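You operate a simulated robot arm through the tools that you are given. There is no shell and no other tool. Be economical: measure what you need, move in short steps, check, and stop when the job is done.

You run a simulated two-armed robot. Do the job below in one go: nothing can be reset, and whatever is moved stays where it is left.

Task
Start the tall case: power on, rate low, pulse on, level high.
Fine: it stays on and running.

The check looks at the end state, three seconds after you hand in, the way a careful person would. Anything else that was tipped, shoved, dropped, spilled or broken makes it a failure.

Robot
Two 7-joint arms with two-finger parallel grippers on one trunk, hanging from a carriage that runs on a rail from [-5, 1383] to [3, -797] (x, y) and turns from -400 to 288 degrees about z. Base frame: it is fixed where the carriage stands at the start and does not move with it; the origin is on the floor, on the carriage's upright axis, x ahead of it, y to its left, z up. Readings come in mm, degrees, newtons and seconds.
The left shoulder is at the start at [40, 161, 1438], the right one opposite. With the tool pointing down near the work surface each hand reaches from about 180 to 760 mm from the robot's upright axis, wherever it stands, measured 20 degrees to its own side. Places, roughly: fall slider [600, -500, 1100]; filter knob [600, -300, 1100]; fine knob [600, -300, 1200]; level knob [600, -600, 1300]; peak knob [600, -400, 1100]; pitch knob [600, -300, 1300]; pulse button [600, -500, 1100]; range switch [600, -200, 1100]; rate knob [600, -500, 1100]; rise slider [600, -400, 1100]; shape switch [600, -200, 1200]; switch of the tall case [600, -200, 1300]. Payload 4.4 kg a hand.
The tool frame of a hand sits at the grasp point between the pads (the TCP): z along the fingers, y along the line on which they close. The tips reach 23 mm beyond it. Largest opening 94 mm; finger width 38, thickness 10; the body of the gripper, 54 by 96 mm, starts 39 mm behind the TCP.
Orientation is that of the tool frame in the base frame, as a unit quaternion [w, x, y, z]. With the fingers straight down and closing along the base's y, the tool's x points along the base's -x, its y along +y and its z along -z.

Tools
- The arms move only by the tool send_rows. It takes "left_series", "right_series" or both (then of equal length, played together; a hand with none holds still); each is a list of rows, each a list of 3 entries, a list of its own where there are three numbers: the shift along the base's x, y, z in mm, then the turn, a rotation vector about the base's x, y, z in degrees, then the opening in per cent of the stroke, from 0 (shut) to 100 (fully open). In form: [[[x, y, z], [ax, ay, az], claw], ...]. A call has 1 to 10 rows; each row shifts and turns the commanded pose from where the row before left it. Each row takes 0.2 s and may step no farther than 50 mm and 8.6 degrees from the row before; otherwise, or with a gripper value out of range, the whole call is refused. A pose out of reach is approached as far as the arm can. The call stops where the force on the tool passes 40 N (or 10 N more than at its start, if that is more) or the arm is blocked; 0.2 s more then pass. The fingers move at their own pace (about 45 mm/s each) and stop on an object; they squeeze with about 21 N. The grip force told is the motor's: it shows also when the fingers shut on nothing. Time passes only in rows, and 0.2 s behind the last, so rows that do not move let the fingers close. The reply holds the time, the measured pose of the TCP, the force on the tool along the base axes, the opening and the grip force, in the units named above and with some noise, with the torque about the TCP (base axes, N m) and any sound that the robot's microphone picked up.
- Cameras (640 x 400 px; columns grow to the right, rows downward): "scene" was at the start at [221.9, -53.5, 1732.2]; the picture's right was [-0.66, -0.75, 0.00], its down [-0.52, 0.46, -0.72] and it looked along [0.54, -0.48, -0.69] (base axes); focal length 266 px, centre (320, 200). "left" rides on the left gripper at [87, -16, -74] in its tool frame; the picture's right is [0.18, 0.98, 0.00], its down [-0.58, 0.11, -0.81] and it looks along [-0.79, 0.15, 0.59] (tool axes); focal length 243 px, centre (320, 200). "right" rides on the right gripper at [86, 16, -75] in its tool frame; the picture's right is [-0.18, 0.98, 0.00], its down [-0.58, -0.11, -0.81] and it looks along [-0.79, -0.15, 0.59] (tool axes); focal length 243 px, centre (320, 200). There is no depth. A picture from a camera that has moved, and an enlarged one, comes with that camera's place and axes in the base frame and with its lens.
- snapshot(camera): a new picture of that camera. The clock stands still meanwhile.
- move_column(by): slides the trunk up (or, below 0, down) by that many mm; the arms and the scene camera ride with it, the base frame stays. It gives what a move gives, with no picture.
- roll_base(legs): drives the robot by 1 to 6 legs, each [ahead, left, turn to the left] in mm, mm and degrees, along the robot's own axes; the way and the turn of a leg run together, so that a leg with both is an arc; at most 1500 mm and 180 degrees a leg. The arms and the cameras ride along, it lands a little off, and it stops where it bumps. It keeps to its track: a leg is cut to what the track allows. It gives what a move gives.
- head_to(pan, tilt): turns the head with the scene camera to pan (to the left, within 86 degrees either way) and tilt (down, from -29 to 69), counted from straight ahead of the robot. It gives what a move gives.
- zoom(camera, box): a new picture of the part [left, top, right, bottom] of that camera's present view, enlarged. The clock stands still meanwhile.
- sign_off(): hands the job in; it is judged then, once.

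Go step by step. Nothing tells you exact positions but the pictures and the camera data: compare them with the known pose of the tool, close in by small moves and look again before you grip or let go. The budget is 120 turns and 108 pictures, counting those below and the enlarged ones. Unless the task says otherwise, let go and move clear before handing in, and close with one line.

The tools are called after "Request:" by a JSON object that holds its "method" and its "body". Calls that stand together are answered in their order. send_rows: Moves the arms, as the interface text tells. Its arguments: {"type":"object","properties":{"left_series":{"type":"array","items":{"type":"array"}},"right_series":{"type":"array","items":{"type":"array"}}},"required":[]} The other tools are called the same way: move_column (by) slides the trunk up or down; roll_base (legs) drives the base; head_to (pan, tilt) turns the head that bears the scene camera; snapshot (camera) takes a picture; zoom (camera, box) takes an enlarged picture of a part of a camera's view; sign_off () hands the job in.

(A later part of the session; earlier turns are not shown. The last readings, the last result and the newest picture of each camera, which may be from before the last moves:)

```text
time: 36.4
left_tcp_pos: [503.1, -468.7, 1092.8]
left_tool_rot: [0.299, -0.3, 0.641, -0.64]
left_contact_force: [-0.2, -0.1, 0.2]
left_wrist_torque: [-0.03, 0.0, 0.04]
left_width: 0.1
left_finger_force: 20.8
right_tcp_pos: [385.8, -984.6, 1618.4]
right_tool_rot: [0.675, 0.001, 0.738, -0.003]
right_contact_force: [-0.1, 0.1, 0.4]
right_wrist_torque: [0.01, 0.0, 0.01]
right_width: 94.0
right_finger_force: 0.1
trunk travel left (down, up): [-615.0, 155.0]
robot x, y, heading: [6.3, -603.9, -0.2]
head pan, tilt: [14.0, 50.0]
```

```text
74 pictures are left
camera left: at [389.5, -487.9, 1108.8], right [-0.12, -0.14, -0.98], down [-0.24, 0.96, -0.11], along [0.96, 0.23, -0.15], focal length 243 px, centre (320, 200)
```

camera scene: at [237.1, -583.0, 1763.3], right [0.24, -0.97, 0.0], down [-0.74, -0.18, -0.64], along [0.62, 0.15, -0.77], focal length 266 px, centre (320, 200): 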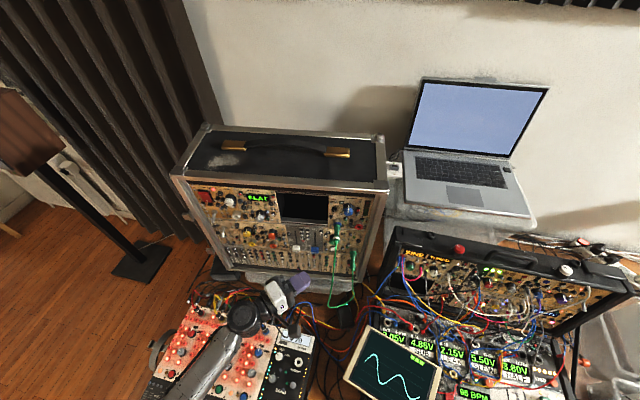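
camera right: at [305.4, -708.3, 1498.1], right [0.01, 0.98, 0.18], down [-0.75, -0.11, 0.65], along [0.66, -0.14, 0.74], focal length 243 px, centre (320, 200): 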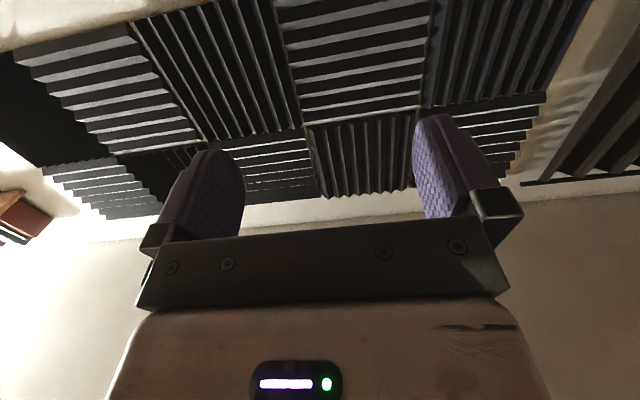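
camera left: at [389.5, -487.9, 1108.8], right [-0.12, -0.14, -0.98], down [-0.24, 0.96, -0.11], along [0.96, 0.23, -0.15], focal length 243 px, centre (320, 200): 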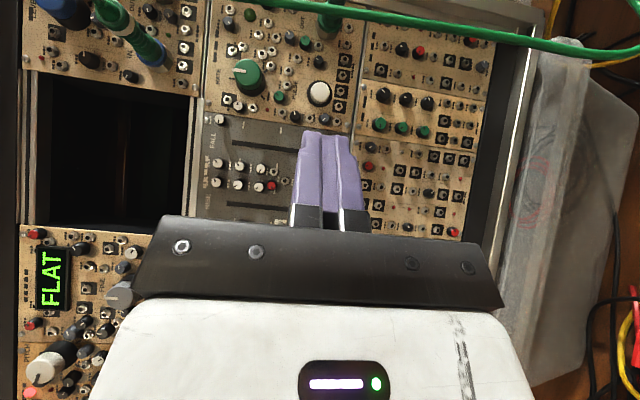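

Pose is good. Approaching the pulse button from the left.

Request:
{"method": "send_rows", "body": {"left_series": [[[25, -25, -1], [0, 0, 0], 0], [[25, -25, -2], [0, 0, 0], 0], [[15, -13, 0], [0, 0, 0], 0], [[0, 0, 0], [0, 0, 0], 0]]}}

Request:
{"method": "zoom", "body": {"camera": "left", "box": [180, 0, 460, 175]}}

Request:
{"method": "zoom", "body": {"camera": "scene", "box": [240, 180, 400, 280]}}

```text
time: 37.4
left_tcp_pos: [567.0, -531.0, 1088.2]
left_tool_rot: [0.3, -0.299, 0.641, -0.64]
left_contact_force: [0.6, -0.1, 0.4]
left_wrist_torque: [-0.01, -0.01, -0.02]
left_width: 0.0
left_finger_force: 21.2
right_tcp_pos: [385.3, -985.0, 1620.1]
right_tool_rot: [0.675, 0.002, 0.737, -0.004]
right_contact_force: [0.3, 0.0, 0.0]
right_wrist_torque: [0.0, 0.03, 0.0]
right_width: 93.8
right_finger_force: 0.0
trunk travel left (down, up): [-615.0, 155.0]
robot x, y, heading: [4.0, -598.5, -0.3]
head pan, tilt: [14.0, 50.0]
```

```text
2.29 times, centred on (320, 88) of left
camera zoom: at [454.6, -551.1, 1105.3], right [-0.12, -0.14, -0.98], down [-0.25, 0.96, -0.11], along [0.96, 0.23, -0.15], focal length 555 px, centre (320, 457)
```

zoom: 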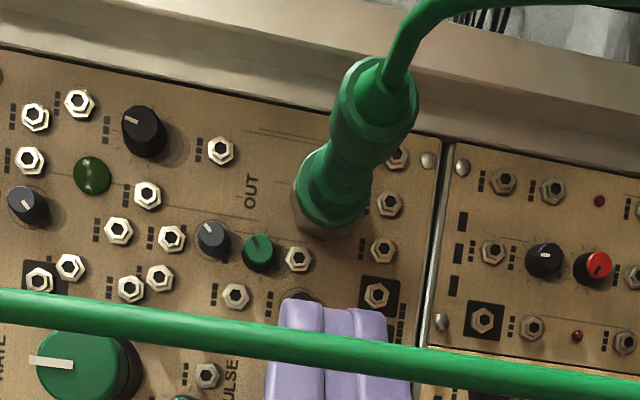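

```text
4.00 times, centred on (320, 230) of scene
camera zoom: at [237.2, -583.0, 1763.3], right [0.24, -0.97, 0.0], down [-0.74, -0.18, -0.64], along [0.62, 0.15, -0.77], focal length 1062 px, centre (320, 80)
```

zoom: 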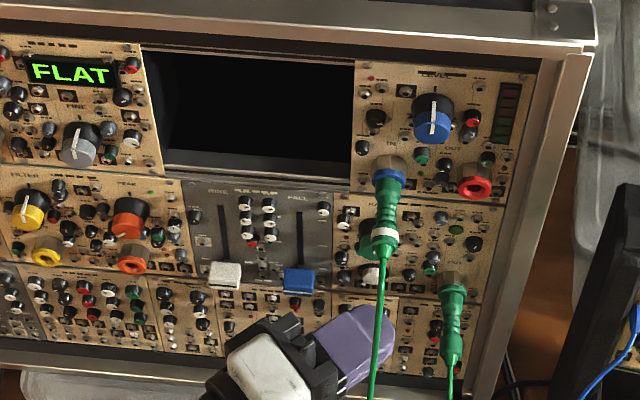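

Request:
{"method": "send_rows", "body": {"left_series": [[[10, 1, 0], [0, 0, 0], 0], [[5, 0.5, 0], [0, 0, 0], 0], [[3, 0.3, 0], [0, 0, 0], 0], [[3, 0.3, 0], [0, 0, 0], 0], [[3, 0.3, 0], [0, 0, 0], 0]]}}

Request:
{"method": "zoom", "body": {"camera": "left", "box": [180, 0, 460, 175]}}

Request:
{"method": "zoom", "body": {"camera": "scene", "box": [280, 210, 376, 270]}}

```text
time: 38.6
left_tcp_pos: [591.7, -530.0, 1087.0]
left_tool_rot: [0.298, -0.299, 0.641, -0.64]
left_contact_force: [-9.7, -0.1, 3.8]
left_wrist_torque: [-0.01, -0.14, -0.01]
left_width: 0.2
left_finger_force: 20.8
right_tcp_pos: [384.8, -984.6, 1619.6]
right_tool_rot: [0.675, 0.001, 0.738, -0.003]
right_contact_force: [-0.5, 0.2, -0.3]
right_wrist_torque: [-0.01, 0.02, 0.0]
right_width: 94.1
right_finger_force: 0.1
trunk travel left (down, up): [-615.0, 155.0]
robot x, y, heading: [-1.4, -603.9, 0.1]
head pan, tilt: [14.0, 50.0]
heard: click
```

```text
2.29 times, centred on (320, 88) of left
camera zoom: at [478.6, -549.5, 1104.5], right [-0.12, -0.14, -0.98], down [-0.24, 0.96, -0.11], along [0.96, 0.23, -0.15], focal length 555 px, centre (320, 457)
```

zoom: 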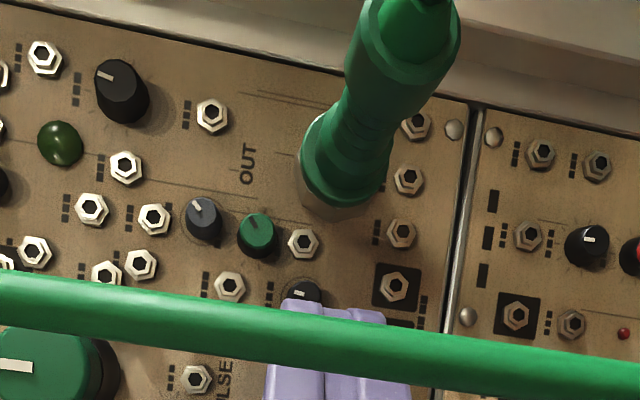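

```text
6.67 times, centred on (328, 240) of scene
camera zoom: at [236.7, -583.1, 1763.2], right [0.24, -0.97, 0.0], down [-0.74, -0.18, -0.64], along [0.62, 0.15, -0.77], focal length 1770 px, centre (267, -67)
```

zoom: 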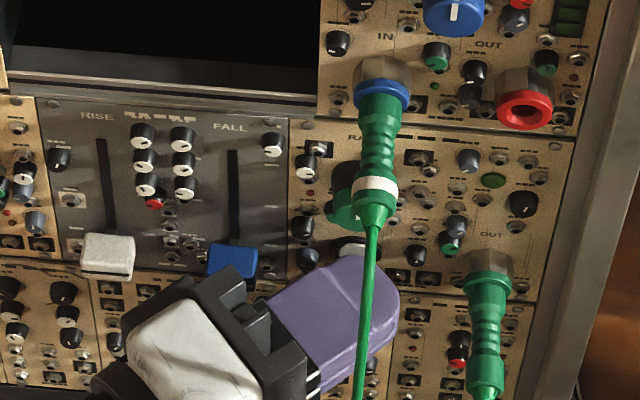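

Click heard. Backing off to see whether the button stayed in and a lamp came on.

Request:
{"method": "send_rows", "body": {"left_series": [[[-10, -1, 0], [0, 0, 0], 0], [[-15, 5, 0], [0, 0, 0], 0], [[-25, 25, 0], [0, 0, 0], 0], [[-25, 25, 0], [0, 0, 0], 0], [[0, 15, 0], [0, 0, 0], 0]]}}

Request:
{"method": "zoom", "body": {"camera": "left", "box": [180, 0, 460, 175]}}

Request:
{"method": "zoom", "body": {"camera": "scene", "box": [280, 200, 376, 260]}}

```text
time: 39.8
left_tcp_pos: [518.2, -459.1, 1090.8]
left_tool_rot: [-0.299, 0.298, -0.641, 0.641]
left_contact_force: [-0.6, -0.5, 0.4]
left_wrist_torque: [0.01, 0.0, -0.01]
left_width: 0.0
left_finger_force: 21.1
right_tcp_pos: [385.1, -984.0, 1619.4]
right_tool_rot: [0.676, 0.0, 0.737, -0.003]
right_contact_force: [0.0, 0.4, -0.7]
right_wrist_torque: [0.04, 0.0, -0.03]
right_width: 94.1
right_finger_force: 0.1
trunk travel left (down, up): [-615.0, 155.0]
robot x, y, heading: [3.4, -602.6, -0.3]
head pan, tilt: [14.0, 50.0]
```

```text
2.29 times, centred on (320, 88) of left
camera zoom: at [405.0, -479.1, 1106.1], right [-0.12, -0.14, -0.98], down [-0.24, 0.96, -0.11], along [0.96, 0.23, -0.15], focal length 555 px, centre (320, 457)
```

zoom: 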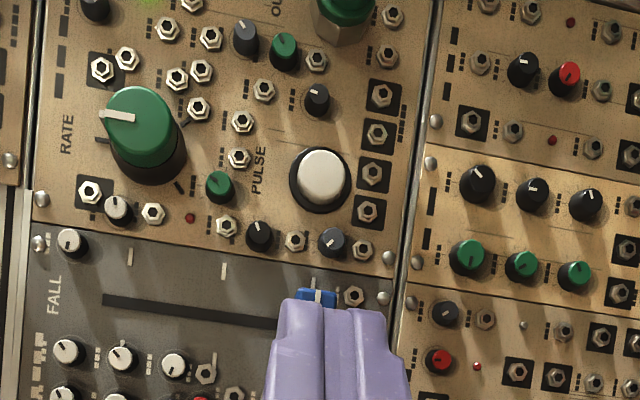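

```text
6.67 times, centred on (328, 230) of scene
camera zoom: at [237.1, -583.0, 1763.3], right [0.24, -0.97, 0.0], down [-0.74, -0.18, -0.64], along [0.62, 0.15, -0.77], focal length 1770 px, centre (267, 0)
```

zoom: 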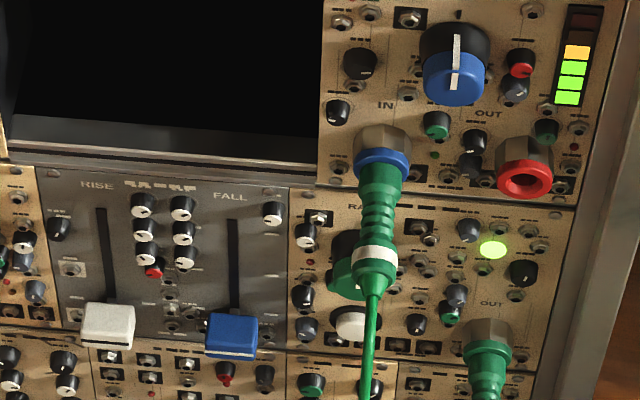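

The green lamp and level meter are lit: pulse is on and latched. Next the rate knob: I'll pose the left hand at 30° from the left, rolled 25° clockwise, and turn counter-clockwise in short strokes.

Request:
{"method": "send_rows", "body": {"left_series": [[[0, 0, 25], [0, 0, 8], 36], [[0, 0, 25], [0, 0, 2], 36], [[5, 0, 20], [8.27, 1.0, 0], 36], [[5, -5, 20], [8.27, 1.0, 0], 36], [[5, -5, 0], [8.27, 1.0, 0], 36], [[0, 0, 0], [0, 0, 0], 36]]}}

Request:
{"method": "snapshot", "body": {"camera": "left"}}

Request:
{"method": "zoom", "body": {"camera": "scene", "box": [256, 200, 384, 280]}}

```text
time: 41.2
left_tcp_pos: [534.1, -470.3, 1179.4]
left_tool_rot: [0.407, -0.285, 0.738, -0.457]
left_contact_force: [0.4, -0.4, 0.6]
left_wrist_torque: [0.0, 0.02, -0.01]
left_width: 33.8
left_finger_force: 0.1
right_tcp_pos: [384.7, -984.8, 1619.5]
right_tool_rot: [0.676, 0.001, 0.737, -0.003]
right_contact_force: [0.7, -0.2, 0.7]
right_wrist_torque: [-0.01, -0.04, -0.02]
right_width: 93.9
right_finger_force: 0.0
trunk travel left (down, up): [-615.0, 155.0]
robot x, y, heading: [2.2, -601.4, -0.2]
head pan, tilt: [14.0, 50.0]
```

```text
67 pictures are left
camera left: at [426.4, -513.8, 1183.6], right [-0.14, 0.27, -0.95], down [-0.4, 0.86, 0.3], along [0.9, 0.43, -0.02], focal length 243 px, centre (320, 200)
```

left: 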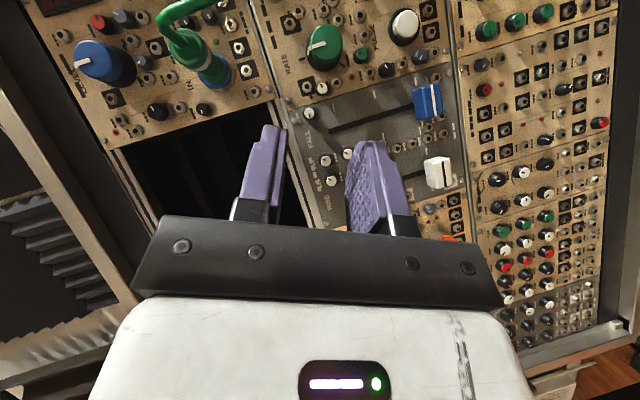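

```text
5.00 times, centred on (320, 240) of scene
camera zoom: at [237.2, -583.0, 1763.3], right [0.24, -0.97, 0.0], down [-0.74, -0.18, -0.64], along [0.62, 0.15, -0.77], focal length 1328 px, centre (320, 0)
```

zoom: 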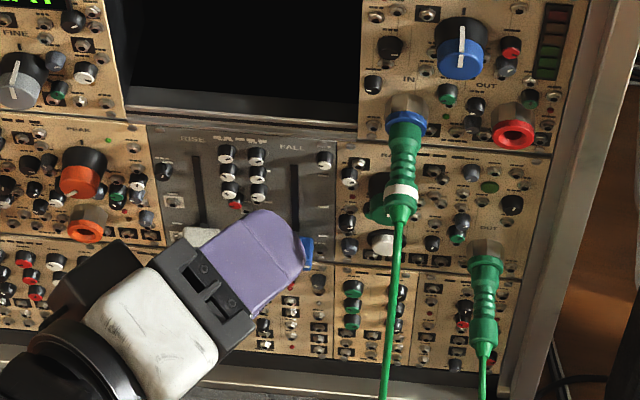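

Rate knob re-measured at (606,-530,1149). Moving in along the tool axis, stopping a bit short.

Request:
{"method": "send_rows", "body": {"left_series": [[[6, -23, -9], [0, 0, 0], 36], [[25, -13, -7], [0, 0, 0], 36], [[16, -9, -5], [0, 0, 0], 36], [[0, 0, 0], [0, 0, 0], 36]]}}

Request:
{"method": "zoom", "body": {"camera": "left", "box": [180, 40, 460, 215]}}

Request:
{"method": "zoom", "body": {"camera": "scene", "box": [280, 200, 376, 260]}}

```text
time: 42.2
left_tcp_pos: [580.4, -517.4, 1157.8]
left_tool_rot: [0.406, -0.285, 0.739, -0.456]
left_contact_force: [0.7, 0.0, -0.4]
left_wrist_torque: [-0.01, 0.01, 0.02]
left_width: 33.9
left_finger_force: 0.1
right_tcp_pos: [384.6, -985.2, 1620.2]
right_tool_rot: [0.676, 0.001, 0.737, -0.003]
right_contact_force: [-0.1, 0.3, 0.3]
right_wrist_torque: [-0.01, 0.01, -0.02]
right_width: 94.0
right_finger_force: 0.0
trunk travel left (down, up): [-615.0, 155.0]
robot x, y, heading: [5.7, -606.3, -0.1]
head pan, tilt: [14.0, 50.0]
```

```text
2.29 times, centred on (320, 128) of left
camera zoom: at [472.9, -560.7, 1162.8], right [-0.14, 0.27, -0.95], down [-0.4, 0.86, 0.3], along [0.9, 0.43, -0.02], focal length 555 px, centre (320, 366)
```

zoom: 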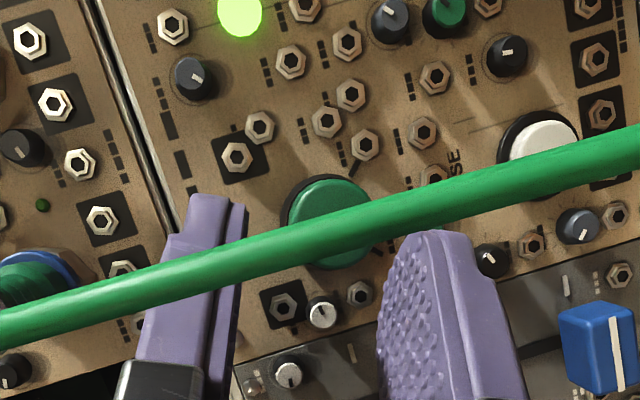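

```text
6.67 times, centred on (328, 230) of scene
camera zoom: at [237.2, -583.0, 1763.3], right [0.24, -0.97, 0.0], down [-0.74, -0.18, -0.64], along [0.62, 0.15, -0.77], focal length 1770 px, centre (267, 0)
```

zoom: 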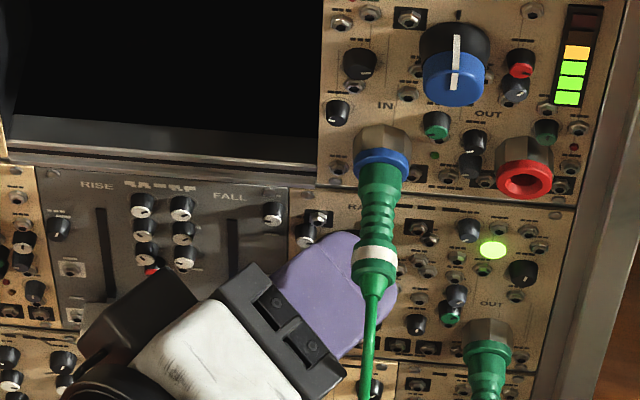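

Fingers straddle the knob. Advancing and closing gently.

Request:
{"method": "send_rows", "body": {"left_series": [[[6, -2, -1.5], [0, 0, 0], 36], [[5, -1.5, -1.3], [0, 0, 0], 36], [[0, 0, 0], [0, 0, 0], 10], [[0, 0, 0], [0, 0, 0], 10], [[0, 0, 0], [0, 0, 0], 10]]}}

Request:
{"method": "zoom", "body": {"camera": "left", "box": [180, 40, 460, 215]}}

```text
time: 43.4
left_tcp_pos: [590.2, -518.7, 1153.1]
left_tool_rot: [0.406, -0.286, 0.739, -0.456]
left_contact_force: [5.6, 2.5, -9.8]
left_wrist_torque: [0.16, 0.06, 0.19]
left_width: 20.5
left_finger_force: 45.2
right_tcp_pos: [386.0, -984.2, 1619.4]
right_tool_rot: [0.676, 0.001, 0.737, -0.003]
right_contact_force: [0.1, 0.2, 0.2]
right_wrist_torque: [0.0, -0.01, -0.03]
right_width: 94.1
right_finger_force: 0.0
trunk travel left (down, up): [-615.0, 155.0]
robot x, y, heading: [2.8, -602.0, -0.2]
head pan, tilt: [14.0, 50.0]
```

```text
2.29 times, centred on (320, 128) of left
camera zoom: at [483.2, -562.7, 1158.1], right [-0.14, 0.27, -0.95], down [-0.4, 0.86, 0.3], along [0.9, 0.43, -0.02], focal length 555 px, centre (320, 366)
```

zoom: 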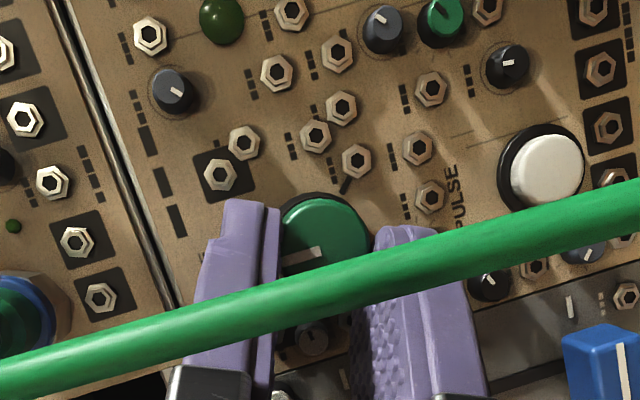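

Gripped (20.5 mm). First counter-clockwise stroke of 25° about the knob axis.

Request:
{"method": "send_rows", "body": {"left_series": [[[-0.1, 0.7, -2.9], [-8.27, -1.0, 0], 10], [[0, 0.4, -1.9], [-8.27, -1.0, 0], 10], [[0, 0.1, -2.0], [-8.27, -1.0, 0], 10], [[0, 0, 0], [0, 0, 0], 10]]}}

Request:
{"method": "zoom", "body": {"camera": "left", "box": [180, 40, 460, 215]}}

```text
time: 44.4
left_tcp_pos: [590.6, -517.0, 1148.1]
left_tool_rot: [-0.355, 0.355, -0.612, 0.612]
left_contact_force: [7.1, 1.1, -9.3]
left_wrist_torque: [0.12, 0.12, -0.18]
left_width: 20.5
left_finger_force: 45.5
right_tcp_pos: [384.0, -983.2, 1619.5]
right_tool_rot: [0.676, 0.0, 0.737, -0.002]
right_contact_force: [0.4, -1.0, -0.1]
right_wrist_torque: [0.02, 0.01, -0.02]
right_width: 94.0
right_finger_force: 0.1
trunk travel left (down, up): [-615.0, 155.0]
robot x, y, heading: [5.1, -603.3, 0.1]
head pan, tilt: [14.0, 50.0]
```

```text
2.29 times, centred on (320, 128) of left
camera zoom: at [482.5, -556.6, 1163.6], right [-0.09, -0.16, -0.98], down [-0.41, 0.91, -0.11], along [0.91, 0.39, -0.15], focal length 555 px, centre (320, 366)
```

zoom: 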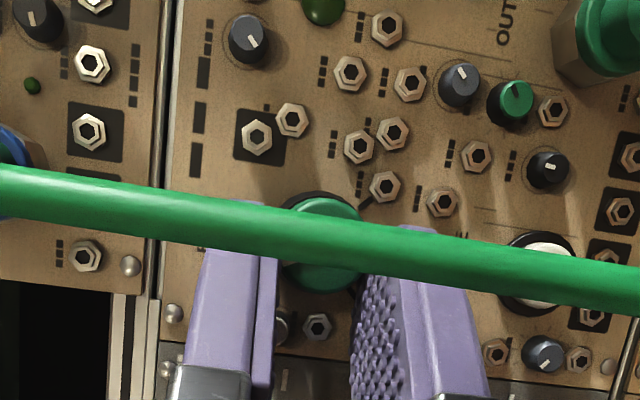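

Request:
{"method": "zoom", "body": {"camera": "scene", "box": [304, 210, 352, 240]}}

Request:
{"method": "send_rows", "body": {"left_series": [[[0, 0, 0], [0, 0, 0], 36], [[0, 0, 0], [0, 0, 0], 36], [[-10, 3, 0], [0, 0, 0], 36]]}}

Request:
{"method": "zoom", "body": {"camera": "left", "box": [180, 40, 460, 215]}}

```text
13.33 times, centred on (328, 225) of scene
camera zoom: at [237.3, -583.0, 1763.4], right [0.24, -0.97, 0.0], down [-0.74, -0.18, -0.64], along [0.62, 0.15, -0.77], focal length 3540 px, centre (213, -133)
```

zoom: 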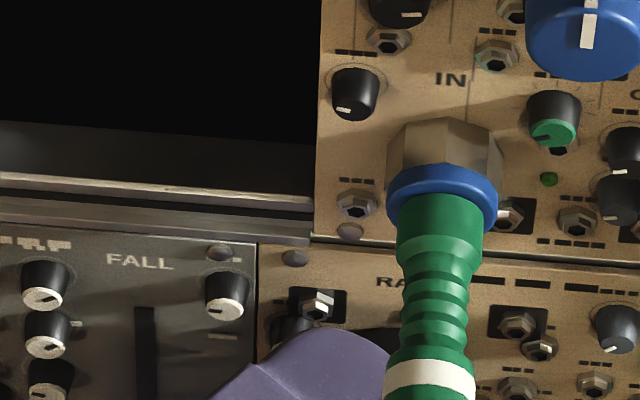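

```text
time: 45.2
left_tcp_pos: [581.2, -514.6, 1148.1]
left_tool_rot: [-0.355, 0.353, -0.612, 0.613]
left_contact_force: [-0.6, -0.3, -0.7]
left_wrist_torque: [-0.04, 0.0, -0.04]
left_width: 33.9
left_finger_force: 0.0
right_tcp_pos: [384.8, -984.9, 1620.2]
right_tool_rot: [0.676, 0.0, 0.737, -0.002]
right_contact_force: [0.3, 0.1, 0.3]
right_wrist_torque: [0.03, 0.0, -0.01]
right_width: 93.8
right_finger_force: 0.0
trunk travel left (down, up): [-615.0, 155.0]
robot x, y, heading: [-0.9, -599.9, -0.1]
head pan, tilt: [14.0, 50.0]
```

```text
2.29 times, centred on (320, 128) of left
camera zoom: at [472.3, -553.4, 1164.3], right [-0.09, -0.16, -0.98], down [-0.41, 0.91, -0.11], along [0.91, 0.39, -0.15], focal length 555 px, centre (320, 366)
```

zoom: 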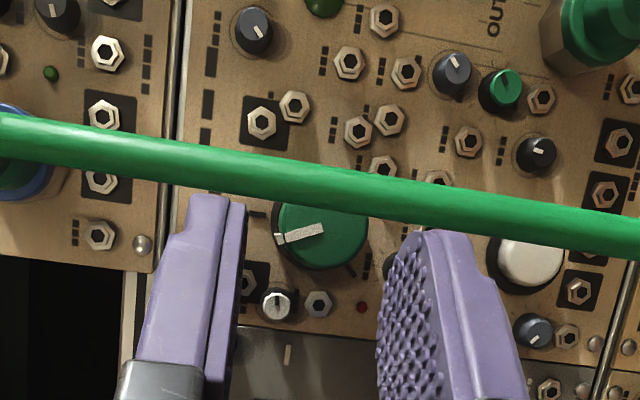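

The pointer moved about 20° counter-clockwise; the technique works. Repeating: roll back, regrip, and stroke 33°.

Request:
{"method": "send_rows", "body": {"left_series": [[[0, -0.2, 2], [8.27, 1.0, 0], 36], [[0, -0.4, 2], [8.27, 1.0, 0], 36], [[0, -0.7, 1.9], [8.27, 1.0, 0], 36], [[10.5, -3, -1], [0, 0, 0], 36], [[0, 0, 0], [0, 0, 0], 10], [[0, 0, 0], [0, 0, 0], 10], [[-0.1, 0.7, -1.9], [-8.2, -1.0, 0], 10], [[0, 0.4, -2], [-8.2, -1.0, 0], 10], [[0, 0.1, -2.0], [-8.2, -1.0, 0], 10], [[0, -0.2, -2], [-8.2, -1.0, 0], 10]]}}

Request:
{"method": "send_rows", "body": {"left_series": [[[0, 0, 0], [0, 0, 0], 36], [[0, 0, 0], [0, 0, 0], 36], [[-10.5, 3, 0], [0, 0, 0], 36]]}}

Request:
{"method": "zoom", "body": {"camera": "left", "box": [180, 40, 460, 215]}}

```text
time: 47.4
left_tcp_pos: [591.4, -517.3, 1144.4]
left_tool_rot: [-0.334, 0.373, -0.564, 0.657]
left_contact_force: [-3.3, 6.9, 6.9]
left_wrist_torque: [-0.08, -0.38, -1.18]
left_width: 20.3
left_finger_force: 45.2
right_tcp_pos: [384.5, -985.0, 1618.7]
right_tool_rot: [0.676, 0.0, 0.737, -0.002]
right_contact_force: [0.5, -0.2, -0.3]
right_wrist_torque: [0.02, 0.0, 0.0]
right_width: 94.2
right_finger_force: 0.0
trunk travel left (down, up): [-615.0, 155.0]
robot x, y, heading: [0.2, -598.6, -0.1]
head pan, tilt: [14.0, 50.0]
```

```text
time: 48.2
left_tcp_pos: [578.6, -515.9, 1144.0]
left_tool_rot: [-0.334, 0.373, -0.564, 0.657]
left_contact_force: [0.3, -1.3, 0.0]
left_wrist_torque: [0.0, -0.03, 0.02]
left_width: 33.6
left_finger_force: 0.0
right_tcp_pos: [385.5, -984.5, 1619.5]
right_tool_rot: [0.676, 0.0, 0.737, -0.003]
right_contact_force: [-0.3, 0.1, 0.4]
right_wrist_torque: [-0.02, -0.02, 0.0]
right_width: 93.9
right_finger_force: 0.0
trunk travel left (down, up): [-615.0, 155.0]
robot x, y, heading: [2.9, -600.2, -0.1]
head pan, tilt: [14.0, 50.0]
```

```text
2.29 times, centred on (320, 128) of left
camera zoom: at [472.1, -552.3, 1164.0], right [-0.08, -0.3, -0.95], down [-0.41, 0.88, -0.24], along [0.91, 0.37, -0.19], focal length 555 px, centre (320, 366)
```

zoom: 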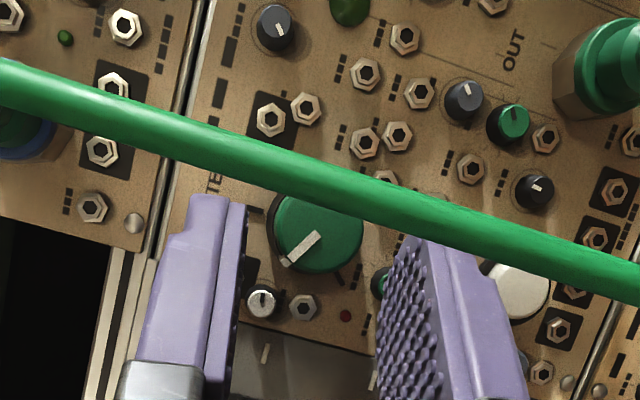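

Pointer at about 50°. Two more stroke cycles.

Request:
{"method": "send_rows", "body": {"left_series": [[[0, 0.2, 2], [8.2, 1.0, 0], 36], [[0, -0.2, 2], [8.2, 1.0, 0], 36], [[0, -0.4, 2], [8.2, 1.0, 0], 36], [[0, -0.7, 1.9], [8.2, 1.0, 0], 36], [[11, -3, 0], [0, 0, 0], 36], [[0, 0, 0], [0, 0, 0], 10], [[0, 0, 0], [0, 0, 0], 10]]}}

Request:
{"method": "send_rows", "body": {"left_series": [[[-0.1, 0.7, -1.9], [-8.2, -1.0, 0], 10], [[0, 0.4, -2], [-8.2, -1.0, 0], 10], [[0, 0.1, -2.0], [-8.2, -1.0, 0], 10], [[0, -0.2, -2], [-8.2, -1.0, 0], 10], [[0, 0, 0], [0, 0, 0], 36], [[0, 0, 0], [0, 0, 0], 36], [[-11, 3, 0], [0, 0, 0], 36]]}}

Request:
{"method": "zoom", "body": {"camera": "left", "box": [180, 40, 460, 215]}}

```text
time: 49.8
left_tcp_pos: [591.8, -519.4, 1153.1]
left_tool_rot: [0.406, -0.286, 0.738, -0.458]
left_contact_force: [0.0, 0.8, 1.0]
left_wrist_torque: [0.03, -0.09, 0.42]
left_width: 20.5
left_finger_force: 45.1
right_tcp_pos: [384.9, -984.3, 1618.9]
right_tool_rot: [0.675, 0.001, 0.737, -0.003]
right_contact_force: [0.1, -0.2, 0.4]
right_wrist_torque: [-0.03, 0.03, 0.04]
right_width: 94.0
right_finger_force: 0.1
trunk travel left (down, up): [-615.0, 155.0]
robot x, y, heading: [2.6, -603.8, 0.1]
head pan, tilt: [14.0, 50.0]
```

```text
time: 51.4
left_tcp_pos: [579.9, -514.2, 1144.3]
left_tool_rot: [-0.334, 0.372, -0.565, 0.656]
left_contact_force: [-0.1, -0.6, 0.4]
left_wrist_torque: [-0.04, -0.04, 0.0]
left_width: 34.0
left_finger_force: 0.0
right_tcp_pos: [385.7, -984.7, 1619.7]
right_tool_rot: [0.676, 0.001, 0.737, -0.003]
right_contact_force: [-0.3, 0.2, -0.8]
right_wrist_torque: [0.0, 0.02, -0.02]
right_width: 93.9
right_finger_force: 0.2
trunk travel left (down, up): [-615.0, 155.0]
robot x, y, heading: [4.2, -606.6, 0.2]
head pan, tilt: [14.0, 50.0]
```

```text
2.29 times, centred on (320, 128) of left
camera zoom: at [472.0, -551.1, 1165.2], right [-0.07, -0.3, -0.95], down [-0.41, 0.88, -0.24], along [0.91, 0.37, -0.19], focal length 555 px, centre (320, 366)
```

zoom: 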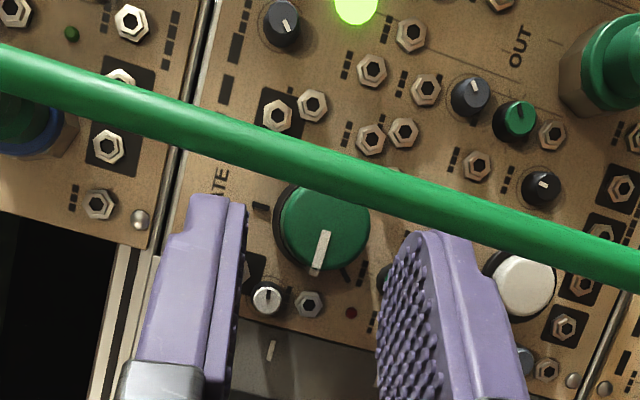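

Pointer near 9 o'clock (~88°). Continuing.

Request:
{"method": "send_rows", "body": {"left_series": [[[0, 0.2, 2], [8.2, 1.0, 0], 36], [[0, -0.2, 2], [8.2, 1.0, 0], 36], [[0, -0.4, 2], [8.2, 1.0, 0], 36], [[0, -0.7, 1.9], [8.2, 1.0, 0], 36], [[11, -3, 0], [0, 0, 0], 36], [[0, 0, 0], [0, 0, 0], 10], [[0, 0, 0], [0, 0, 0], 10]]}}

Request:
{"method": "send_rows", "body": {"left_series": [[[-0.1, 0.7, -1.9], [-8.2, -1.0, 0], 10], [[0, 0.4, -2], [-8.2, -1.0, 0], 10], [[0, 0.1, -2.0], [-8.2, -1.0, 0], 10], [[0, -0.2, -2], [-8.2, -1.0, 0], 10], [[0, 0, 0], [0, 0, 0], 36], [[0, 0, 0], [0, 0, 0], 36], [[-11, 3, 0], [0, 0, 0], 36]]}}

Request:
{"method": "zoom", "body": {"camera": "left", "box": [180, 40, 460, 215]}}

```text
time: 53.0
left_tcp_pos: [591.8, -520.1, 1153.3]
left_tool_rot: [0.407, -0.285, 0.737, -0.457]
left_contact_force: [-5.6, 0.7, 7.0]
left_wrist_torque: [-0.07, -0.12, 0.02]
left_width: 20.9
left_finger_force: 44.3
right_tcp_pos: [383.7, -984.0, 1619.6]
right_tool_rot: [0.676, 0.001, 0.737, -0.003]
right_contact_force: [-0.4, -0.5, -0.7]
right_wrist_torque: [-0.01, 0.02, 0.01]
right_width: 94.3
right_finger_force: 0.0
trunk travel left (down, up): [-615.0, 155.0]
robot x, y, heading: [1.4, -603.4, 0.3]
head pan, tilt: [14.0, 50.0]
```

```text
time: 54.6
left_tcp_pos: [578.2, -515.9, 1144.9]
left_tool_rot: [-0.334, 0.372, -0.565, 0.656]
left_contact_force: [0.6, 0.2, 0.0]
left_wrist_torque: [-0.02, -0.02, 0.0]
left_width: 33.9
left_finger_force: 0.0
right_tcp_pos: [384.8, -984.1, 1619.3]
right_tool_rot: [0.675, 0.001, 0.737, -0.003]
right_contact_force: [0.2, -0.4, 0.2]
right_wrist_torque: [-0.03, 0.03, -0.05]
right_width: 94.0
right_finger_force: 0.1
trunk travel left (down, up): [-615.0, 155.0]
robot x, y, heading: [1.8, -603.1, -0.1]
head pan, tilt: [14.0, 50.0]
```

```text
2.29 times, centred on (320, 128) of left
camera zoom: at [471.0, -552.0, 1164.1], right [-0.07, -0.3, -0.95], down [-0.41, 0.88, -0.24], along [0.91, 0.37, -0.19], focal length 555 px, centre (320, 366)
```

zoom: 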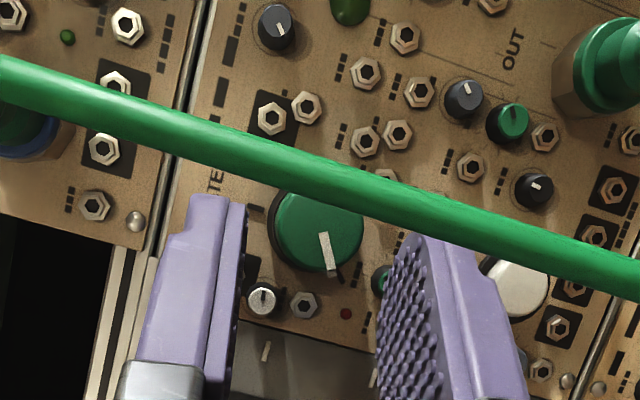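

Request:
{"method": "zoom", "body": {"camera": "left", "box": [288, 110, 368, 180]}}

```text
5.71 times, centred on (328, 145) of left
camera zoom: at [471.0, -552.0, 1164.1], right [-0.07, -0.3, -0.95], down [-0.41, 0.88, -0.24], along [0.91, 0.37, -0.19], focal length 1386 px, centre (274, 514)
```

zoom: 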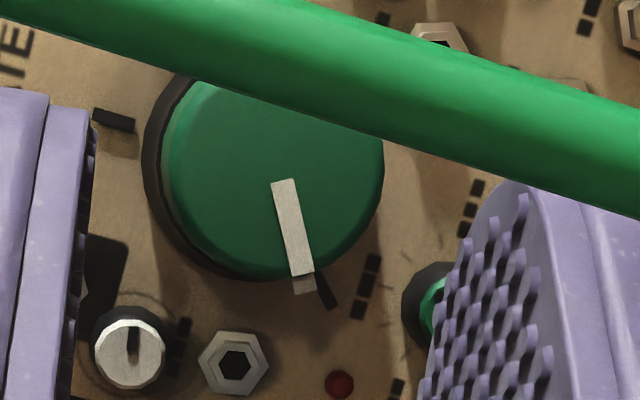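

Nearly at the low tick, about 10° short. One more short stroke.

Request:
{"method": "send_rows", "body": {"left_series": [[[0, 0.2, 2], [8.2, 1.0, 0], 36], [[0, -0.2, 2], [8.2, 1.0, 0], 36], [[0, -0.4, 2], [8.2, 1.0, 0], 36], [[11, -3, -0.5], [0, 0, 0], 36], [[0, 0, 0], [0, 0, 0], 10], [[0, 0, 0], [0, 0, 0], 10], [[0, 0.4, -2], [-8.2, -1.0, 0], 10], [[0, 0.1, -2.0], [-8.2, -1.0, 0], 10]]}}

Request:
{"method": "send_rows", "body": {"left_series": [[[0, 0, 0], [0, 0, 0], 36], [[0, 0, 0], [0, 0, 0], 36], [[-11, 3, 0], [0, 0, 0], 36]]}}

Request:
{"method": "zoom", "body": {"camera": "left", "box": [272, 105, 368, 180]}}

```text
time: 56.4
left_tcp_pos: [590.5, -517.3, 1148.4]
left_tool_rot: [-0.355, 0.352, -0.612, 0.612]
left_contact_force: [-15.9, 2.8, 19.6]
left_wrist_torque: [-0.22, -0.45, -1.27]
left_width: 20.8
left_finger_force: 44.7
right_tcp_pos: [384.5, -986.0, 1619.0]
right_tool_rot: [0.675, 0.001, 0.738, -0.003]
right_contact_force: [-1.0, 0.9, -0.9]
right_wrist_torque: [0.0, 0.05, -0.02]
right_width: 94.1
right_finger_force: 0.0
trunk travel left (down, up): [-615.0, 155.0]
robot x, y, heading: [1.3, -601.0, -0.1]
head pan, tilt: [14.0, 50.0]
```

```text
time: 57.2
left_tcp_pos: [580.3, -515.4, 1145.1]
left_tool_rot: [0.356, -0.354, 0.613, -0.611]
left_contact_force: [0.4, -0.1, 0.4]
left_wrist_torque: [0.0, 0.01, -0.03]
left_width: 33.8
left_finger_force: 0.0
right_tcp_pos: [385.6, -984.1, 1619.4]
right_tool_rot: [0.675, 0.0, 0.737, -0.003]
right_contact_force: [0.4, -0.5, -0.4]
right_wrist_torque: [-0.01, 0.0, 0.03]
right_width: 94.0
right_finger_force: 0.0
trunk travel left (down, up): [-615.0, 155.0]
robot x, y, heading: [2.9, -605.4, -0.0]
head pan, tilt: [14.0, 50.0]
```

```text
5.33 times, centred on (320, 142) of left
camera zoom: at [473.1, -554.4, 1162.1], right [-0.09, -0.16, -0.98], down [-0.41, 0.91, -0.11], along [0.91, 0.39, -0.15], focal length 1294 px, centre (320, 507)
```

zoom: 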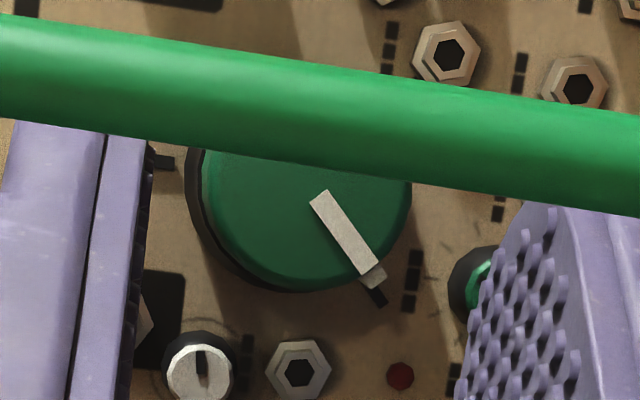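

The rate pointer now sits exactly on the low tick. I'll withdraw the left hand to the left and up, away from the cable.

Request:
{"method": "send_rows", "body": {"left_series": [[[-30, 18, 0], [0, 0, 0], 36], [[-30, 25, 0], [0, 0, 0], 36], [[-20, 30, 10], [0, 0, 0], 36], [[-20, 20, 40], [0, 0, 0], 36], [[-10, 10, 45], [0, 0, 0], 36], [[0, 0, 45], [0, 0, 0], 36], [[0, 0, 45], [0, 0, 0], 36]]}}

Request:
{"method": "roll_base", "body": {"legs": [[0, 170, 0]]}}

Request:
{"method": "head_to", "body": {"pan": -20, "tilt": 50}}

Request:
{"method": "snapshot", "body": {"camera": "scene"}}

```text
time: 58.8
left_tcp_pos: [470.2, -412.2, 1329.7]
left_tool_rot: [0.355, -0.353, 0.613, -0.612]
left_contact_force: [0.0, 0.0, 0.4]
left_wrist_torque: [0.02, -0.03, 0.03]
left_width: 33.5
left_finger_force: 0.0
right_tcp_pos: [385.3, -984.8, 1620.0]
right_tool_rot: [0.676, 0.001, 0.737, -0.003]
right_contact_force: [0.2, -0.3, -0.4]
right_wrist_torque: [0.0, -0.02, 0.01]
right_width: 94.2
right_finger_force: 0.1
trunk travel left (down, up): [-615.0, 155.0]
robot x, y, heading: [3.9, -601.2, 0.3]
head pan, tilt: [14.0, 50.0]
```

```text
time: 60.3
left_tcp_pos: [470.0, -239.8, 1329.4]
left_tool_rot: [0.354, -0.352, 0.614, -0.611]
left_contact_force: [0.7, -0.6, -0.5]
left_wrist_torque: [0.01, 0.0, 0.0]
left_width: 33.8
left_finger_force: 0.0
right_tcp_pos: [384.8, -813.2, 1618.7]
right_tool_rot: [0.675, 0.001, 0.737, -0.003]
right_contact_force: [-0.2, 0.2, -0.6]
right_wrist_torque: [0.0, 0.02, -0.03]
right_width: 93.8
right_finger_force: 0.0
trunk travel left (down, up): [-615.0, 155.0]
robot x, y, heading: [-2.3, -430.3, -0.1]
head pan, tilt: [14.0, 50.0]
```

```text
time: 61.3
left_tcp_pos: [469.1, -240.7, 1329.1]
left_tool_rot: [0.354, -0.352, 0.614, -0.611]
left_contact_force: [0.9, -0.3, 0.6]
left_wrist_torque: [-0.01, 0.02, -0.02]
left_width: 33.8
left_finger_force: 0.1
right_tcp_pos: [384.7, -813.3, 1619.2]
right_tool_rot: [0.676, 0.0, 0.737, -0.002]
right_contact_force: [-0.2, -0.5, -0.4]
right_wrist_torque: [0.02, -0.03, -0.01]
right_width: 93.6
right_finger_force: 0.1
trunk travel left (down, up): [-615.0, 155.0]
robot x, y, heading: [3.0, -428.3, -0.2]
head pan, tilt: [-20.0, 50.0]
```

```text
54 pictures are left
camera scene: at [234.1, -456.2, 1763.3], right [-0.34, -0.94, 0.0], down [-0.72, 0.26, -0.64], along [0.6, -0.22, -0.77], focal length 266 px, centre (320, 200)
```

scene: 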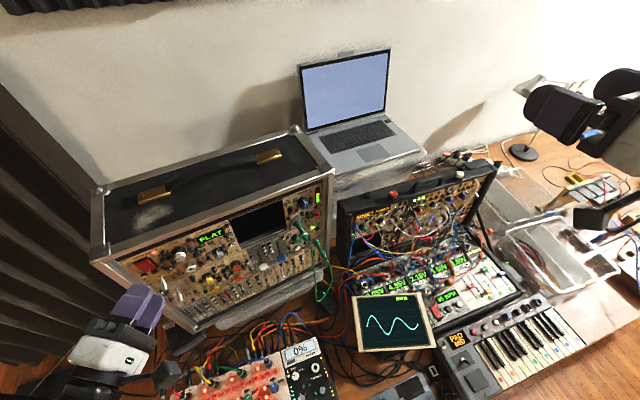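

Right hand next, for the level knob: pitch 25° down, roll 40° counter-clockwise, and move to a standoff in front of it.

Request:
{"method": "send_rows", "body": {"right_series": [[[10, 30, -32], [0, 6.67, 0], 60], [[10, 30, -32], [0, 6.67, 0], 60], [[10, 30, -32], [0, 6.67, 0], 60], [[10, 30, -32], [0, 0, 6], 60], [[10, 30, -32], [-7.95, -0.84, 0], 40], [[10, 30, -32], [-7.95, -0.84, 0], 40], [[10, 30, -32], [-7.95, -0.84, 0], 40], [[10, 30, -32], [-7.95, -0.84, 0], 40], [[10, 30, -32], [-7.95, -0.84, 0], 40], [[0, 0, 0], [0, 0, 0], 40]]}}

Request:
{"method": "snapshot", "body": {"camera": "scene"}}

Request:
{"method": "snapshot", "body": {"camera": "right"}}

```text
time: 63.5
left_tcp_pos: [468.4, -240.5, 1329.1]
left_tool_rot: [0.354, -0.352, 0.613, -0.612]
left_contact_force: [0.3, 0.4, 0.1]
left_wrist_torque: [-0.03, 0.02, 0.0]
left_width: 33.9
left_finger_force: 0.0
right_tcp_pos: [501.5, -554.5, 1345.9]
right_tool_rot: [0.52, -0.224, 0.781, -0.266]
right_contact_force: [0.0, -0.1, -1.1]
right_wrist_torque: [0.0, -0.02, 0.01]
right_width: 37.7
right_finger_force: 0.1
right hand out of reach, approached as far as the arm can: row 1, 2, 4, 5
trunk travel left (down, up): [-615.0, 155.0]
robot x, y, heading: [2.4, -429.1, -0.2]
head pan, tilt: [-20.0, 50.0]
```

```text
53 pictures are left
camera scene: at [234.0, -456.4, 1763.3], right [-0.34, -0.94, 0.0], down [-0.72, 0.26, -0.64], along [0.6, -0.22, -0.77], focal length 266 px, centre (320, 200)
```

scene: 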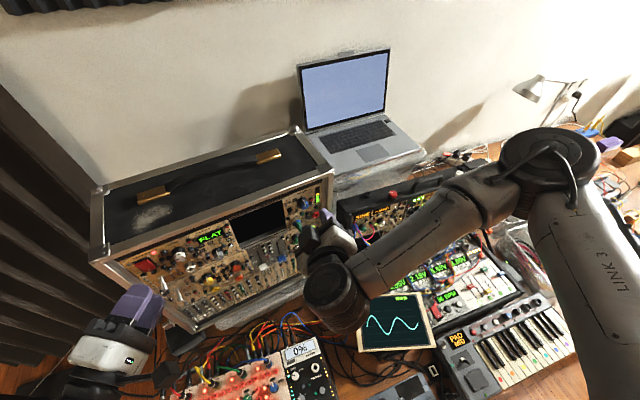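

```text
52 pictures are left
camera right: at [400.0, -583.2, 1297.6], right [-0.01, 0.86, -0.51], down [-0.53, 0.43, 0.73], along [0.85, 0.28, 0.46], focal length 243 px, centre (320, 200)
```

right: 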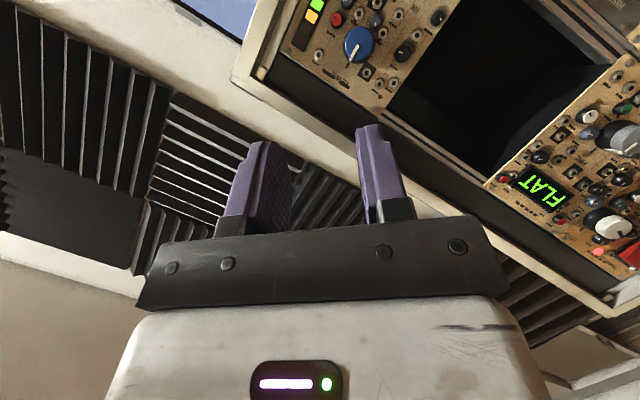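

Level knob confirmed at (609,-558,1283). Approaching along the tool axis, stopping short.

Request:
{"method": "send_rows", "body": {"right_series": [[[33, 11, -36], [0, 0, 0], 40], [[25, -4.5, -8.5], [0, 0, 0], 40], [[21, -4, -7.5], [0, 0, 0], 40], [[0, 0, 0], [0, 0, 0], 40]]}}

Request:
{"method": "zoom", "body": {"camera": "right", "box": [180, 20, 460, 195]}}

Request:
{"method": "zoom", "body": {"camera": "scene", "box": [256, 170, 384, 250]}}

```text
time: 64.5
left_tcp_pos: [469.2, -240.4, 1330.2]
left_tool_rot: [0.355, -0.353, 0.613, -0.611]
left_contact_force: [-0.8, 0.1, 0.2]
left_wrist_torque: [0.02, 0.0, 0.0]
left_width: 33.6
left_finger_force: 0.0
right_tcp_pos: [580.4, -551.3, 1293.5]
right_tool_rot: [0.52, -0.226, 0.78, -0.264]
right_contact_force: [-0.1, 0.0, 0.0]
right_wrist_torque: [-0.04, -0.02, 0.0]
right_width: 37.8
right_finger_force: 0.1
trunk travel left (down, up): [-615.0, 155.0]
robot x, y, heading: [4.6, -433.7, -0.0]
head pan, tilt: [-20.0, 50.0]
```

```text
2.29 times, centred on (320, 108) of right
camera zoom: at [480.0, -580.1, 1245.1], right [-0.01, 0.86, -0.51], down [-0.53, 0.43, 0.73], along [0.85, 0.28, 0.46], focal length 555 px, centre (320, 411)
```

zoom: 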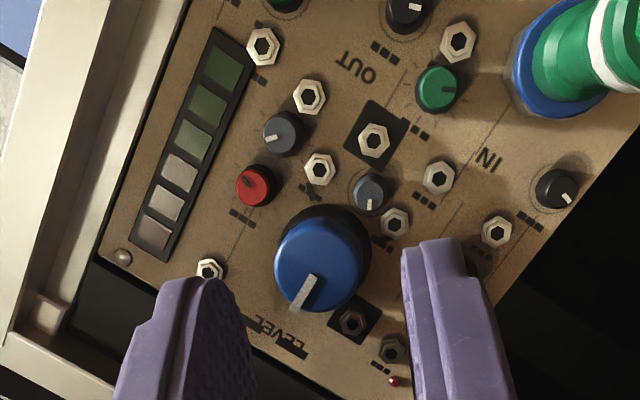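

```text
5.00 times, centred on (320, 210) of scene
camera zoom: at [234.1, -456.3, 1763.3], right [-0.34, -0.94, 0.0], down [-0.72, 0.26, -0.64], along [0.6, -0.22, -0.77], focal length 1328 px, centre (320, 150)
```

zoom: 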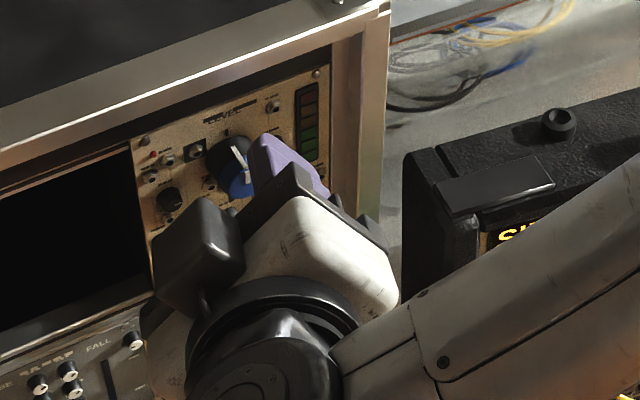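

Fingers bracket the knob cleanly. Advancing, gripping, then a clockwise stroke.

Request:
{"method": "send_rows", "body": {"right_series": [[[6, -1.2, -2], [0, 0, 0], 40], [[5, -1, -1.7], [0, 0, 0], 40], [[0, 0, 0], [0, 0, 0], 10], [[0, 0, 0], [0, 0, 0], 10], [[0, 0, 0], [0, 0, 0], 10]]}}

Request:
{"method": "zoom", "body": {"camera": "right", "box": [180, 20, 460, 195]}}

```text
time: 65.7
left_tcp_pos: [469.2, -240.7, 1328.7]
left_tool_rot: [0.354, -0.353, 0.614, -0.611]
left_contact_force: [-0.2, 0.0, -0.2]
left_wrist_torque: [-0.01, 0.01, -0.02]
left_width: 33.8
left_finger_force: 0.2
right_tcp_pos: [590.5, -553.7, 1289.7]
right_tool_rot: [0.519, -0.224, 0.781, -0.265]
right_contact_force: [1.6, -0.1, -0.1]
right_wrist_torque: [0.01, -0.01, 0.1]
right_width: 20.4
right_finger_force: 45.0
trunk travel left (down, up): [-615.0, 155.0]
robot x, y, heading: [0.2, -432.3, -0.0]
head pan, tilt: [-20.0, 50.0]
```

```text
2.29 times, centred on (320, 108) of right
camera zoom: at [490.9, -582.2, 1241.5], right [-0.01, 0.86, -0.51], down [-0.53, 0.43, 0.73], along [0.85, 0.28, 0.46], focal length 555 px, centre (320, 411)
```

zoom: 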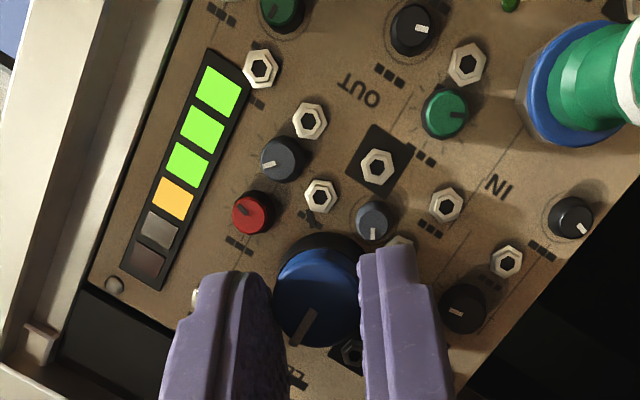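

Gripped with near-zero side force. Clockwise stroke of 49°, then release and back off.

Request:
{"method": "send_rows", "body": {"right_series": [[[0.1, -1.1, 0.8], [8.15, 0.86, 0], 10], [[0.1, -1.2, 0.65], [8.15, 0.86, 0], 10], [[0.1, -1.3, 0.45], [8.15, 0.86, 0], 10], [[0.1, -1.35, 0.27], [8.15, 0.86, 0], 10], [[0.1, -1.4, 0.1], [8.15, 0.86, 0], 10], [[0.1, -1.35, -0.1], [8.15, 0.86, 0], 10]]}}

Request:
{"method": "send_rows", "body": {"right_series": [[[0, 0, 0], [0, 0, 0], 40], [[0, 0, 0], [0, 0, 0], 40], [[-11, -1, 4], [0, 0, 0], 40]]}}

Request:
{"method": "zoom", "body": {"camera": "right", "box": [180, 20, 460, 195]}}

```text
time: 66.8
left_tcp_pos: [468.9, -240.2, 1329.0]
left_tool_rot: [0.354, -0.354, 0.613, -0.611]
left_contact_force: [0.2, -0.2, 0.4]
left_wrist_torque: [0.02, 0.02, -0.02]
left_width: 33.9
left_finger_force: 0.0
right_tcp_pos: [591.6, -558.1, 1294.9]
right_tool_rot: [0.53, -0.065, 0.845, -0.011]
right_contact_force: [7.4, 2.8, -7.1]
right_wrist_torque: [0.14, -0.67, 0.31]
right_width: 20.4
right_finger_force: 45.0
right hand out of reach, approached as far as the arm can: row 5
trunk travel left (down, up): [-615.0, 155.0]
robot x, y, heading: [3.3, -430.3, -0.1]
head pan, tilt: [-20.0, 50.0]
stopped in row 5 (right hand): the force on the tool passed its limit at 45 N (the readings are from after the stop); the commanded pose is now the measured one
```

```text
time: 67.6
left_tcp_pos: [469.4, -241.0, 1328.9]
left_tool_rot: [0.355, -0.352, 0.613, -0.612]
left_contact_force: [-0.6, -0.5, 0.4]
left_wrist_torque: [-0.02, 0.03, -0.02]
left_width: 33.6
left_finger_force: 0.0
right_tcp_pos: [580.5, -559.8, 1299.5]
right_tool_rot: [0.531, -0.066, 0.845, -0.01]
right_contact_force: [-0.8, 0.5, 0.0]
right_wrist_torque: [0.0, -0.02, -0.01]
right_width: 37.7
right_finger_force: 0.1
trunk travel left (down, up): [-615.0, 155.0]
robot x, y, heading: [0.9, -429.7, -0.0]
head pan, tilt: [-20.0, 50.0]
```

```text
2.29 times, centred on (320, 108) of right
camera zoom: at [475.7, -558.6, 1250.7], right [-0.02, 1.0, 0.08], down [-0.46, -0.08, 0.88], along [0.89, -0.02, 0.46], focal length 555 px, centre (320, 411)
```

zoom: 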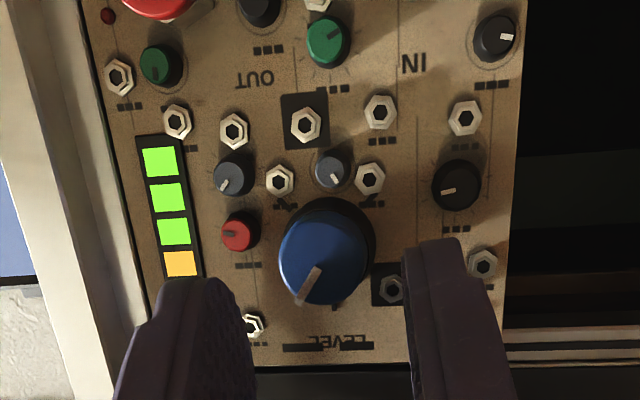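

The wrist reached a limit near upright; knob moved about 30° clockwise. I'll shift my stroke range further counter-clockwise (-55° to -14°) and repeat.

Request:
{"method": "send_rows", "body": {"right_series": [[[-0.13, 1.87, -1.35], [-8.12, -0.86, 0], 40], [[-0.13, 1.87, -1.35], [-8.12, -0.86, 0], 40], [[-0.13, 1.87, -1.35], [-8.12, -0.86, 0], 40], [[-0.13, 1.87, -1.35], [-8.12, -0.86, 0], 40], [[-0.13, 1.87, -1.35], [-8.12, -0.86, 0], 40], [[-0.13, 1.87, -1.35], [-8.12, -0.86, 0], 40], [[10.8, -2.8, -2.8], [0, 0, 0], 40], [[0, 0, 0], [0, 0, 0], 10], [[0, 0, 0], [0, 0, 0], 10]]}}

Request:
{"method": "zoom", "body": {"camera": "right", "box": [180, 20, 460, 195]}}

```text
time: 69.6
left_tcp_pos: [468.2, -241.4, 1330.4]
left_tool_rot: [0.355, -0.353, 0.613, -0.612]
left_contact_force: [0.1, -0.5, -0.2]
left_wrist_torque: [0.0, 0.01, -0.01]
left_width: 33.7
left_finger_force: 0.0
right_tcp_pos: [589.9, -550.9, 1287.8]
right_tool_rot: [0.492, -0.277, 0.741, -0.362]
right_contact_force: [-1.9, -1.3, 3.0]
right_wrist_torque: [-0.05, 0.19, -0.29]
right_width: 20.6
right_finger_force: 41.1
trunk travel left (down, up): [-615.0, 155.0]
robot x, y, heading: [2.0, -433.7, -0.1]
head pan, tilt: [-20.0, 50.0]
```

```text
2.29 times, centred on (320, 108) of right
camera zoom: at [489.6, -589.7, 1246.1], right [0.01, 0.72, -0.7], down [-0.54, 0.59, 0.6], along [0.84, 0.37, 0.39], focal length 555 px, centre (320, 411)
```

zoom: 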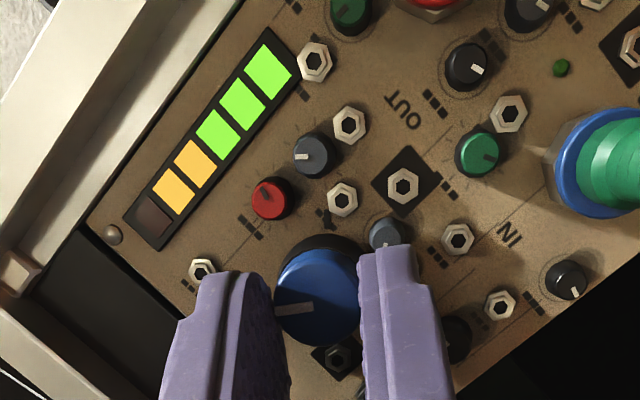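

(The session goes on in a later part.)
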